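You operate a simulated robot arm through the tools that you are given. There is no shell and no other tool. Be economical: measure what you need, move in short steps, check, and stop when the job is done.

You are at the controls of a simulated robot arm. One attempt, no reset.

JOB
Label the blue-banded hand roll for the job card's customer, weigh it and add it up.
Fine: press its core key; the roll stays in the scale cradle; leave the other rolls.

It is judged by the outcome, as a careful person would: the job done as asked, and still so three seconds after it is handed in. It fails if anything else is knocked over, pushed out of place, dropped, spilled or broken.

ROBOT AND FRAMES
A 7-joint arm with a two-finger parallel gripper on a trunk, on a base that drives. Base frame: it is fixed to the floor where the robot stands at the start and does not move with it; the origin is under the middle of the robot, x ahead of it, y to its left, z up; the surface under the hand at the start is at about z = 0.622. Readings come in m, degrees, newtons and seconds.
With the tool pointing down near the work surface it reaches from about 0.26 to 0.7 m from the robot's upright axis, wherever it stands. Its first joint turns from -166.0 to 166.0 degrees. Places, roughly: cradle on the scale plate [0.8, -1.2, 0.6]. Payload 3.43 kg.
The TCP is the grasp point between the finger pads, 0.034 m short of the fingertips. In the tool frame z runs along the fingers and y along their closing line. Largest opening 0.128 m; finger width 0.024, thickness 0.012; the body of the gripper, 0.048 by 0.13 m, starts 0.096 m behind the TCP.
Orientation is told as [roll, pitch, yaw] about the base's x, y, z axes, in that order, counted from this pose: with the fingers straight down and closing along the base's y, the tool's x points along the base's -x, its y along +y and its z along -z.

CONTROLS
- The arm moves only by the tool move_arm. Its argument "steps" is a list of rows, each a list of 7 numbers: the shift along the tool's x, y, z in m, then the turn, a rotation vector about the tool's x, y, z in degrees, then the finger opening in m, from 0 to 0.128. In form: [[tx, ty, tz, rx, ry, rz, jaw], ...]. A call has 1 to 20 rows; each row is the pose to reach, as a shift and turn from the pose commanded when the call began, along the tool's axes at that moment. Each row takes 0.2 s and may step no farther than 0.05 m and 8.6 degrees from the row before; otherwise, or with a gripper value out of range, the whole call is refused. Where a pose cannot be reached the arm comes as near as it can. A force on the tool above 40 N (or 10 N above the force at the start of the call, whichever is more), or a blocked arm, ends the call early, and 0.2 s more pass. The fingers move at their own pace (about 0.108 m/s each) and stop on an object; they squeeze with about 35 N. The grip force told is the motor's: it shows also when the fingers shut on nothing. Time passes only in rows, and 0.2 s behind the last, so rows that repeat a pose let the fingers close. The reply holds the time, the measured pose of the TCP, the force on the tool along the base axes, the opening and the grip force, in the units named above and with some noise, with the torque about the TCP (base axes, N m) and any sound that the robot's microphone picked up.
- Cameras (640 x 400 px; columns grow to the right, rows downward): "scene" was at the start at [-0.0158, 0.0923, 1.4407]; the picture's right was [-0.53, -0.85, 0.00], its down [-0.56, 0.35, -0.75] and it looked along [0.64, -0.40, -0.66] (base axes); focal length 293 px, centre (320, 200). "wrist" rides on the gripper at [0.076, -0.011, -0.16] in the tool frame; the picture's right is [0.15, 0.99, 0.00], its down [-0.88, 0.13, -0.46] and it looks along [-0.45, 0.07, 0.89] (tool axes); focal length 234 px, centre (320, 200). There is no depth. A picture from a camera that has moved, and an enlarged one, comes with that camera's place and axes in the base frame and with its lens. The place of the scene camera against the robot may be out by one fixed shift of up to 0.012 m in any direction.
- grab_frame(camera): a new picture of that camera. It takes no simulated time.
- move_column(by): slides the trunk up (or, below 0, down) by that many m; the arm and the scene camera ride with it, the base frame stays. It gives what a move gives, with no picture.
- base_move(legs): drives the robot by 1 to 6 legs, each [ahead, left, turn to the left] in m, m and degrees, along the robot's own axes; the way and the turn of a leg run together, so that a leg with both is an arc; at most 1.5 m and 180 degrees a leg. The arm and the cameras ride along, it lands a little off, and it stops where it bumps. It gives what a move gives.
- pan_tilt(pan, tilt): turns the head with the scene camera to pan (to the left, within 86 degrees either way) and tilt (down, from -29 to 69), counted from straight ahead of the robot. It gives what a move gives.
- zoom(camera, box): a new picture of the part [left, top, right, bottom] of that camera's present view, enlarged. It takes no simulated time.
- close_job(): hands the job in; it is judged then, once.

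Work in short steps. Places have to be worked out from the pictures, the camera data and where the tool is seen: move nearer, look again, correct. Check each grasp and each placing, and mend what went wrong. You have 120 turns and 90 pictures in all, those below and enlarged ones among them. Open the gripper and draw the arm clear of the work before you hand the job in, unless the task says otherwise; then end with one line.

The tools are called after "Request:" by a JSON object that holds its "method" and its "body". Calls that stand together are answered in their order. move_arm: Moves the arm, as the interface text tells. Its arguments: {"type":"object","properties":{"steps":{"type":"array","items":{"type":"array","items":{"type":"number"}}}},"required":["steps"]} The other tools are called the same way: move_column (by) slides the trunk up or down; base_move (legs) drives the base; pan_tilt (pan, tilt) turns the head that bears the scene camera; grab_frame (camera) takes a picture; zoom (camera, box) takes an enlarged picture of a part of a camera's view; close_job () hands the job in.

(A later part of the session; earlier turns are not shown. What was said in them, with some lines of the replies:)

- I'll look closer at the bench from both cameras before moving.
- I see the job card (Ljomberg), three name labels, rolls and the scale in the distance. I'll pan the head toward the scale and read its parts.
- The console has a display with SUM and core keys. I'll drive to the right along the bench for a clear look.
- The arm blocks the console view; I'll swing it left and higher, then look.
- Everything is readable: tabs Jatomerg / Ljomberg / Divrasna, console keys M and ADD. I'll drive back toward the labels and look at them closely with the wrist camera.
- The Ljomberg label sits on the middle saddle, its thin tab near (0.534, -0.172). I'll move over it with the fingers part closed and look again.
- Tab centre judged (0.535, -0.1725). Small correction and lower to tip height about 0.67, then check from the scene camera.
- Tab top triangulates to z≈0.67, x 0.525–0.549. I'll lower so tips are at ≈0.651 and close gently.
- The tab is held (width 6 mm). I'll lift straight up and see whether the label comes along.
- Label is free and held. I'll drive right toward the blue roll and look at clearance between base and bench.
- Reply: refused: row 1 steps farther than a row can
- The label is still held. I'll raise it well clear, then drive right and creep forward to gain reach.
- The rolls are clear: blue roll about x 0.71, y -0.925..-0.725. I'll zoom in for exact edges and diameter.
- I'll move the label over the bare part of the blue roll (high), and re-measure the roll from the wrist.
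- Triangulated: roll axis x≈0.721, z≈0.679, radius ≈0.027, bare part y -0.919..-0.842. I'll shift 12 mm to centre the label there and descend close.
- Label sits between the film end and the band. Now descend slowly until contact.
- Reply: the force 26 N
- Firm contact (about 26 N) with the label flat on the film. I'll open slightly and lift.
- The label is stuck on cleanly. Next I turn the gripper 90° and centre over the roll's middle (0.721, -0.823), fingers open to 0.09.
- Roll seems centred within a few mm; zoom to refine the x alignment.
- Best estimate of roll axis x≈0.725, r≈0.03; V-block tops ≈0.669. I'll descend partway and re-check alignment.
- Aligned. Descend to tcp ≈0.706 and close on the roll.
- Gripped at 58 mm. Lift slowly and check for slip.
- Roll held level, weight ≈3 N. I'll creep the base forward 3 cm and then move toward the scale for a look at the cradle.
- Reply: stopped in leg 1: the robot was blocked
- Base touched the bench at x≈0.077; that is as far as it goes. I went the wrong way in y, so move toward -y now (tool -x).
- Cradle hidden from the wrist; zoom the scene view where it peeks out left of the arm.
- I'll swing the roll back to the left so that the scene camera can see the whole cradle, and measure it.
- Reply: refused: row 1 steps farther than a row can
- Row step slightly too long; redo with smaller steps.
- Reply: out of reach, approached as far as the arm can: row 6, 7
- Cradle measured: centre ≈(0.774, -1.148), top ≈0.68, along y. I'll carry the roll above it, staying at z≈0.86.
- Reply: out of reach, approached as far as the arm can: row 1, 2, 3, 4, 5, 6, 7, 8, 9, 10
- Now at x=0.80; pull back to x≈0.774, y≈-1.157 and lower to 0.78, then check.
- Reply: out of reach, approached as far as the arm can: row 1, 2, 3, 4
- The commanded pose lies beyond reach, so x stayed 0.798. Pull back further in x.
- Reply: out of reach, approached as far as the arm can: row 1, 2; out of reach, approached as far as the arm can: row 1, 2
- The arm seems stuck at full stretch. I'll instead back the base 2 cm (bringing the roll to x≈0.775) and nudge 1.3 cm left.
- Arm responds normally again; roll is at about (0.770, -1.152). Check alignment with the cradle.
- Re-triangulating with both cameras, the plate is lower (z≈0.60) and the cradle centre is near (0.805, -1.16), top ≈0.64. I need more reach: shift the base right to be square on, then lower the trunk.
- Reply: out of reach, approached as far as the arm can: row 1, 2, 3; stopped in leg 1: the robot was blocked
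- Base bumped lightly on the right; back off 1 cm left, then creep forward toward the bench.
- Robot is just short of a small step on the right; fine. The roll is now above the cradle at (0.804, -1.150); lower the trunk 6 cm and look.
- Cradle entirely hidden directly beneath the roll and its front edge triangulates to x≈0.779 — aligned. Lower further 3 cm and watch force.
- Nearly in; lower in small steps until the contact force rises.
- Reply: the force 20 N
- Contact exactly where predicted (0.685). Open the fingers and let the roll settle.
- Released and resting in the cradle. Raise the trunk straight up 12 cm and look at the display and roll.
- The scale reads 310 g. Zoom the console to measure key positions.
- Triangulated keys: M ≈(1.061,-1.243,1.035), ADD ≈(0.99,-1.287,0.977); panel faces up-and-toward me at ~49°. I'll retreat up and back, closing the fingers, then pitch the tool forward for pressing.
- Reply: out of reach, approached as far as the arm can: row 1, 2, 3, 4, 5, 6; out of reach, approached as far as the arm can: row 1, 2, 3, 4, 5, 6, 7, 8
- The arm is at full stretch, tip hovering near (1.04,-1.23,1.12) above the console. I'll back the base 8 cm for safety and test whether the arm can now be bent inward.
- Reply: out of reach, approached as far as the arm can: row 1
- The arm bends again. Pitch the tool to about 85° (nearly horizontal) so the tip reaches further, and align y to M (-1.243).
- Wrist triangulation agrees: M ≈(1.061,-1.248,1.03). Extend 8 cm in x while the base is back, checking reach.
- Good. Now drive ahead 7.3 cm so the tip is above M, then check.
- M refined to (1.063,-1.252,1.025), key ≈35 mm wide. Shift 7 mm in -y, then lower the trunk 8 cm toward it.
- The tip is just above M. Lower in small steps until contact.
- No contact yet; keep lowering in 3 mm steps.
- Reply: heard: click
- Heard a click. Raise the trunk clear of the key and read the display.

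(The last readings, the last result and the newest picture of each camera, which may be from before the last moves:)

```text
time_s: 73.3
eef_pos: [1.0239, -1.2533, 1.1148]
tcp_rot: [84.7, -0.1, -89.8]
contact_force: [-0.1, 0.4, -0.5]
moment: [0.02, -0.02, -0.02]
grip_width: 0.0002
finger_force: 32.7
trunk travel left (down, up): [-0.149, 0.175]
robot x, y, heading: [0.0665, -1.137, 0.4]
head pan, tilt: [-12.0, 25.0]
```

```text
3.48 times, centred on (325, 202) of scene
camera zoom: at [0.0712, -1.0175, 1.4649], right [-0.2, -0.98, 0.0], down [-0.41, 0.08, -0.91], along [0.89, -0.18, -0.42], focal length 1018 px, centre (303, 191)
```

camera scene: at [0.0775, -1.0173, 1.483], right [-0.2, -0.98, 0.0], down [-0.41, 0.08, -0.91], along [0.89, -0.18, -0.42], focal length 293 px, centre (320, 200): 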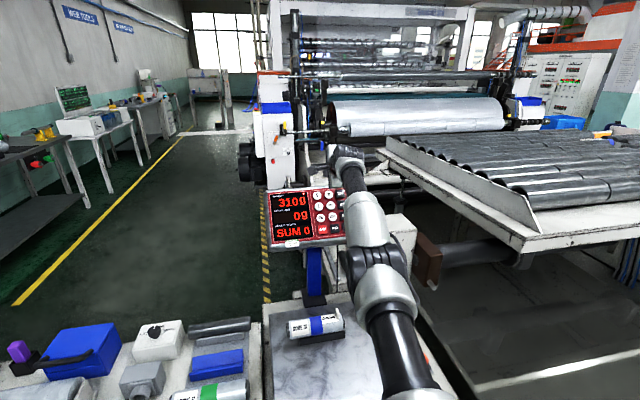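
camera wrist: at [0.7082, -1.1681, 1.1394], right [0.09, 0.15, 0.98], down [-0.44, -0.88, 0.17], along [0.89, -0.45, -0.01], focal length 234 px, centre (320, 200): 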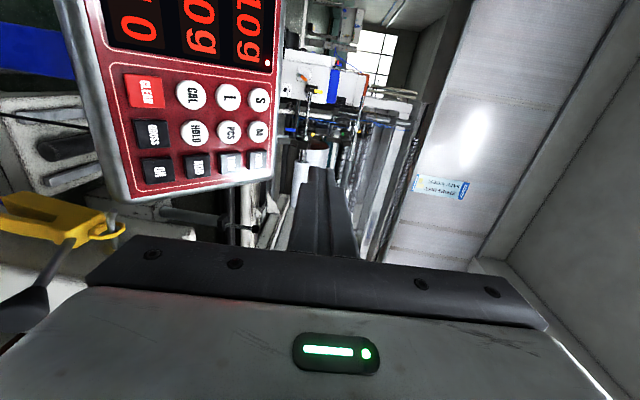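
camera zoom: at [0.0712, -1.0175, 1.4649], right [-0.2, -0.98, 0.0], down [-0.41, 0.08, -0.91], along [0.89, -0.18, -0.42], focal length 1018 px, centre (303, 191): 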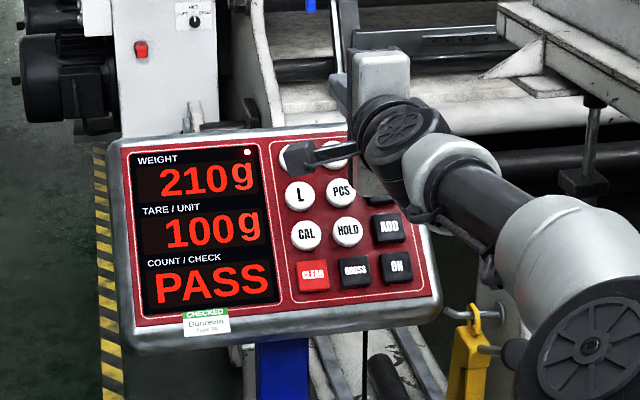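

Net 210 g, tare 100 g, PASS. Now the ADD key at ≈(0.998,-1.299,0.964): shift the arm in y and back slightly, then back the base 4 cm.

Request:
{"method": "move_arm", "body": {"steps": [[-0.02, 0, -0.012, 0, 0, 0, 0], [-0.046, 0, -0.024, 0, 0, 0, 0]]}}

Request:
{"method": "base_move", "body": {"legs": [[-0.04, 0, 0]]}}

Request:
{"method": "zoom", "body": {"camera": "wrist", "box": [100, 0, 400, 240]}}

```text
time_s: 73.9
eef_pos: [1.0005, -1.2979, 1.117]
tcp_rot: [84.7, -0.2, -89.7]
contact_force: [0.0, 0.1, 0.6]
moment: [-0.02, 0.0, 0.0]
grip_width: 0.0
finger_force: 33.1
trunk travel left (down, up): [-0.149, 0.175]
robot x, y, heading: [0.0716, -1.1335, 0.5]
head pan, tilt: [-12.0, 25.0]
```

```text
time_s: 74.8
eef_pos: [0.9613, -1.2979, 1.117]
tcp_rot: [84.7, -0.1, -89.7]
contact_force: [0.3, -0.9, 0.3]
moment: [-0.01, 0.02, 0.02]
grip_width: 0.0
finger_force: 33.6
trunk travel left (down, up): [-0.149, 0.175]
robot x, y, heading: [0.0301, -1.1343, 0.6]
head pan, tilt: [-12.0, 25.0]
```

```text
1.67 times, centred on (250, 120) of wrist
camera zoom: at [0.8011, -1.2234, 1.1185], right [0.09, 0.15, 0.98], down [-0.44, -0.88, 0.17], along [0.89, -0.45, -0.02], focal length 390 px, centre (437, 333)
```

zoom: 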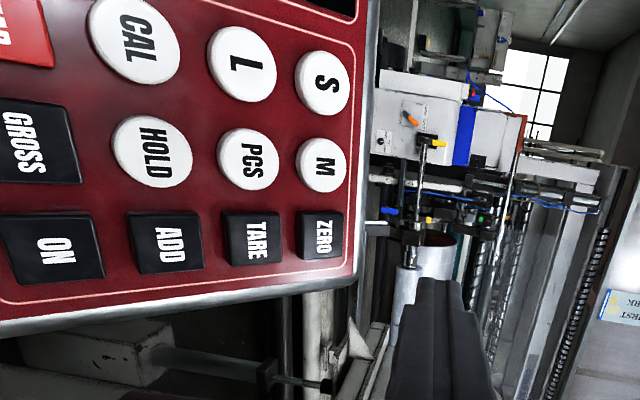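

ADD refined to (0.998,-1.298,0.961); tip is right above it. Lower the arm 4 cm, then the trunk 9 cm.

Request:
{"method": "move_arm", "body": {"steps": [[0, -0.02, 0.002, 0, 0, 0, 0], [0, -0.045, 0.005, 0, 0, 0, 0]]}}

Request:
{"method": "move_column", "body": {"by": -0.085}}

Request:
{"method": "zoom", "body": {"camera": "wrist", "box": [150, 40, 400, 240]}}

```text
time_s: 75.4
eef_pos: [0.9631, -1.2984, 1.0719]
tcp_rot: [84.6, -0.2, -89.8]
contact_force: [-0.2, 0.0, 0.6]
moment: [0.03, 0.01, -0.03]
grip_width: 0.0
finger_force: 33.1
trunk travel left (down, up): [-0.149, 0.175]
robot x, y, heading: [0.0295, -1.1393, 0.5]
head pan, tilt: [-12.0, 25.0]
```

```text
time_s: 76.6
eef_pos: [0.9635, -1.2988, 0.9865]
tcp_rot: [84.7, 0.0, -89.8]
contact_force: [0.5, -0.6, 1.1]
moment: [-0.03, -0.04, -0.04]
grip_width: 0.0002
finger_force: 32.9
trunk travel left (down, up): [-0.064, 0.26]
robot x, y, heading: [0.0306, -1.1351, 0.7]
head pan, tilt: [-12.0, 25.0]
```

```text
2.00 times, centred on (275, 140) of wrist
camera zoom: at [0.8025, -1.2235, 0.9877], right [0.09, 0.15, 0.98], down [-0.44, -0.88, 0.17], along [0.89, -0.45, -0.01], focal length 468 px, centre (410, 320)
```

zoom: 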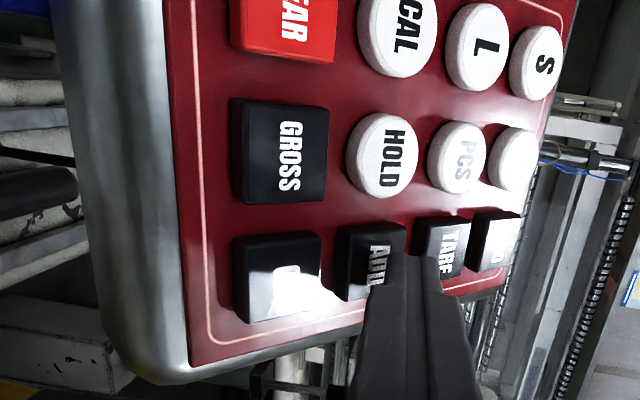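

Tip is descending onto ADD. Small steps to contact.

Request:
{"method": "move_column", "body": {"by": -0.012}}

Request:
{"method": "move_column", "body": {"by": -0.004}}

```text
time_s: 77.2
eef_pos: [0.9634, -1.3001, 0.974]
tcp_rot: [84.6, 0.0, -89.8]
contact_force: [-1.5, 0.2, 2.6]
moment: [0.02, -0.04, -0.02]
grip_width: 0.0002
finger_force: 33.1
trunk travel left (down, up): [-0.052, 0.272]
robot x, y, heading: [0.0267, -1.1338, 0.8]
head pan, tilt: [-12.0, 25.0]
heard: click
```

```text
time_s: 77.7
eef_pos: [0.9615, -1.2976, 0.9725]
tcp_rot: [85.0, -0.1, -89.8]
contact_force: [-0.3, 0.6, 8.9]
moment: [-0.03, -0.26, 0.04]
grip_width: 0.0
finger_force: 32.9
trunk travel left (down, up): [-0.048, 0.276]
robot x, y, heading: [0.0297, -1.1379, 0.6]
head pan, tilt: [-12.0, 25.0]
```

Clicked once. Raise clear and read the display.

Request:
{"method": "move_column", "body": {"by": 0.12}}

Request:
{"method": "zoom", "body": {"camera": "scene", "box": [255, 145, 395, 260]}}

```text
time_s: 79.2
eef_pos: [0.9641, -1.298, 1.0892]
tcp_rot: [84.6, -0.1, -89.7]
contact_force: [-0.4, -0.5, 1.5]
moment: [0.01, -0.03, -0.02]
grip_width: 0.0
finger_force: 33.2
trunk travel left (down, up): [-0.168, 0.156]
robot x, y, heading: [0.0289, -1.1359, 0.6]
head pan, tilt: [-12.0, 25.0]
```

```text
3.48 times, centred on (325, 202) of scene
camera zoom: at [0.0316, -1.0179, 1.4839], right [-0.2, -0.98, 0.0], down [-0.41, 0.08, -0.91], along [0.89, -0.18, -0.42], focal length 1018 px, centre (303, 191)
```

zoom: 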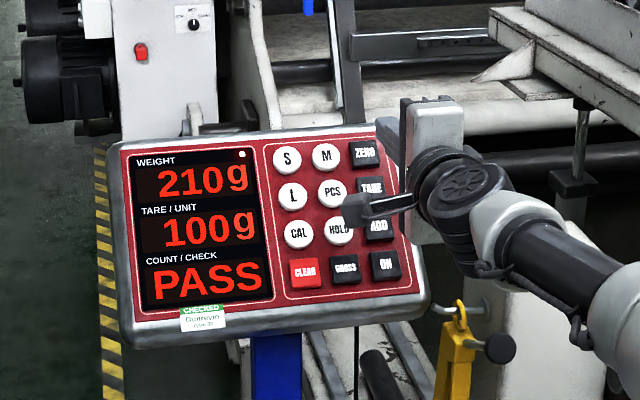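

Display still shows PASS; examine it closely for any sum indication.

Request:
{"method": "zoom", "body": {"camera": "scene", "box": [275, 172, 365, 228]}}

```text
7.11 times, centred on (320, 200) of scene
camera zoom: at [0.0316, -1.0179, 1.4839], right [-0.2, -0.98, 0.0], down [-0.41, 0.08, -0.91], along [0.89, -0.18, -0.42], focal length 2081 px, centre (320, 200)
```

zoom: 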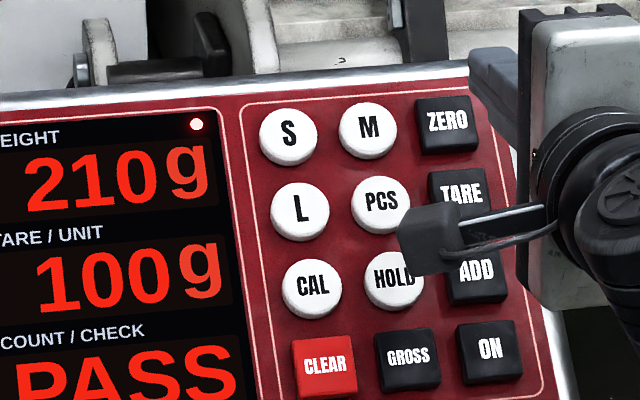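

The click came from ADD geometrically (tare/weight unchanged). I'll let a few seconds pass with the arm raised slightly and look at the display again.

Request:
{"method": "move_arm", "body": {"steps": [[0, 0, -0.02, 0, 0, 0, 0], [0, 0, -0.04, 0, 0, 0, 0], [0, 0, -0.06, 0, 0, 0, 0], [0, 0, -0.06, 0, 0, 0, 0], [0, 0, -0.06, 0, 0, 0, 0], [0, 0, -0.06, 0, 0, 0, 0], [0, 0, -0.06, 0, 0, 0, 0], [0, 0, -0.06, 0, 0, 0, 0], [0, 0, -0.06, 0, 0, 0, 0], [0, 0, -0.06, 0, 0, 0, 0]]}}

Request:
{"method": "grab_frame", "body": {"camera": "scene"}}

```text
time_s: 81.4
eef_pos: [0.901, -1.2968, 1.0968]
tcp_rot: [84.6, -0.1, -89.8]
contact_force: [0.2, 0.5, 0.7]
moment: [-0.04, 0.03, -0.03]
grip_width: 0.0
finger_force: 32.6
trunk travel left (down, up): [-0.168, 0.156]
robot x, y, heading: [0.0268, -1.1324, 0.7]
head pan, tilt: [-12.0, 25.0]
```

```text
12 pictures are left
camera scene: at [0.0315, -1.0179, 1.484], right [-0.2, -0.98, 0.0], down [-0.41, 0.08, -0.91], along [0.89, -0.18, -0.42], focal length 293 px, centre (320, 200)
```

scene: 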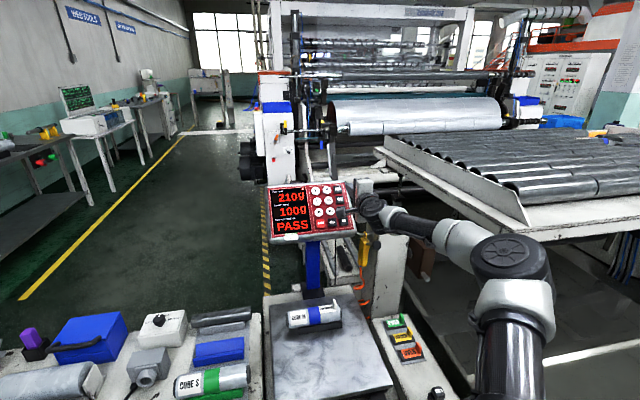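

The state is stable: net 210 g, core tare 100 g, PASS, and a single ADD click. I'll back the base away, open the gripper clear of everything and verify roll and surroundings.

Request:
{"method": "base_move", "body": {"legs": [[-0.25, 0, 0]]}}

Request:
{"method": "move_arm", "body": {"steps": [[0, 0, 0, 0, 0, 0, 0.05], [0, 0, 0, 0, 0, 0, 0.08], [0, 0, 0, 0, 0, 0, 0.1]]}}

Request:
{"method": "pan_tilt", "body": {"pan": 0, "tilt": 35}}

Request:
{"method": "grab_frame", "body": {"camera": "scene"}}

Request:
{"method": "zoom", "body": {"camera": "scene", "box": [260, 80, 460, 230]}}

```text
time_s: 83.2
eef_pos: [0.659, -1.3, 1.0955]
tcp_rot: [84.6, -0.2, -89.8]
contact_force: [0.6, -0.8, -0.2]
moment: [-0.03, -0.01, 0.03]
grip_width: 0.0001
finger_force: 33.0
trunk travel left (down, up): [-0.168, 0.156]
robot x, y, heading: [-0.2168, -1.136, 0.6]
head pan, tilt: [-12.0, 25.0]
```

```text
time_s: 84.0
eef_pos: [0.6597, -1.3015, 1.0961]
tcp_rot: [84.7, -0.1, -89.8]
contact_force: [-0.5, 0.4, -0.5]
moment: [0.02, -0.02, 0.01]
grip_width: 0.1001
finger_force: 0.0
trunk travel left (down, up): [-0.168, 0.156]
robot x, y, heading: [-0.2161, -1.1424, 0.4]
head pan, tilt: [-12.0, 25.0]
```

```text
time_s: 84.8
eef_pos: [0.6588, -1.3008, 1.0962]
tcp_rot: [84.7, -0.2, -89.8]
contact_force: [0.1, -0.2, 0.1]
moment: [0.02, 0.0, 0.01]
grip_width: 0.0999
finger_force: 0.0
trunk travel left (down, up): [-0.168, 0.156]
robot x, y, heading: [-0.2163, -1.1342, 0.5]
head pan, tilt: [0.0, 35.0]
```

```text
11 pictures are left
camera scene: at [-0.214, -1.0013, 1.4683], right [0.01, -1.0, 0.0], down [-0.57, -0.01, -0.82], along [0.82, 0.01, -0.57], focal length 293 px, centre (320, 200)
```

scene: 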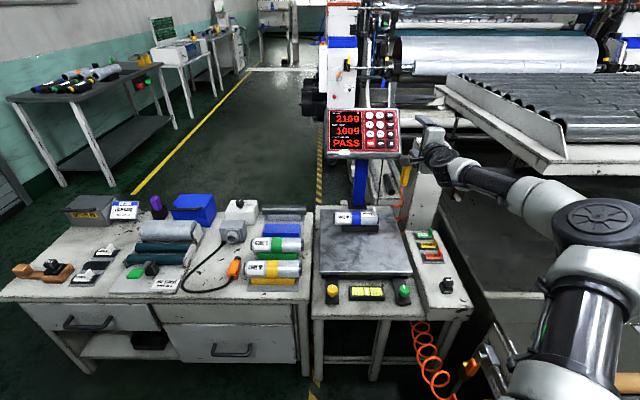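

```text
2.67 times, centred on (360, 155) of scene
camera zoom: at [-0.214, -1.0013, 1.4683], right [0.01, -1.0, 0.0], down [-0.57, -0.01, -0.82], along [0.82, 0.01, -0.57], focal length 780 px, centre (213, 320)
```

zoom: 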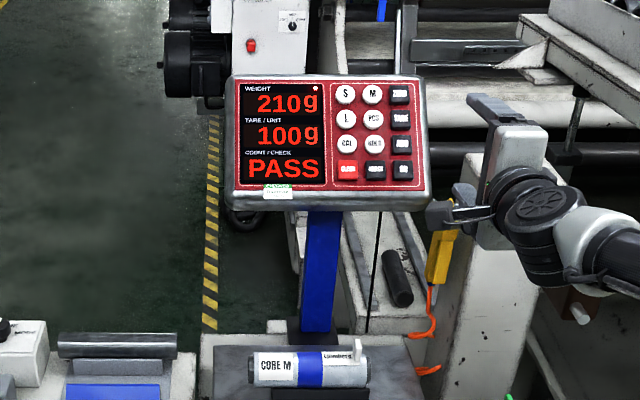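

The roll lies in the cradle with its Ljomberg label, the display shows net 210 g, tare 100 g and PASS, and the other rolls and tools are in place. The gripper is open and clear, so I'm handing the job in.

Request:
{"method": "close_job", "body": {}}

```text
The job is handed in.
```

The blue-banded roll has its Ljomberg label and sits in the scale cradle, core key M pressed: 210 g net, 100 g tare, PASS. I pressed ADD once and heard it click, but the display stayed on PASS and never showed the sum, so I couldn't confirm the total; the other rolls were left alone.
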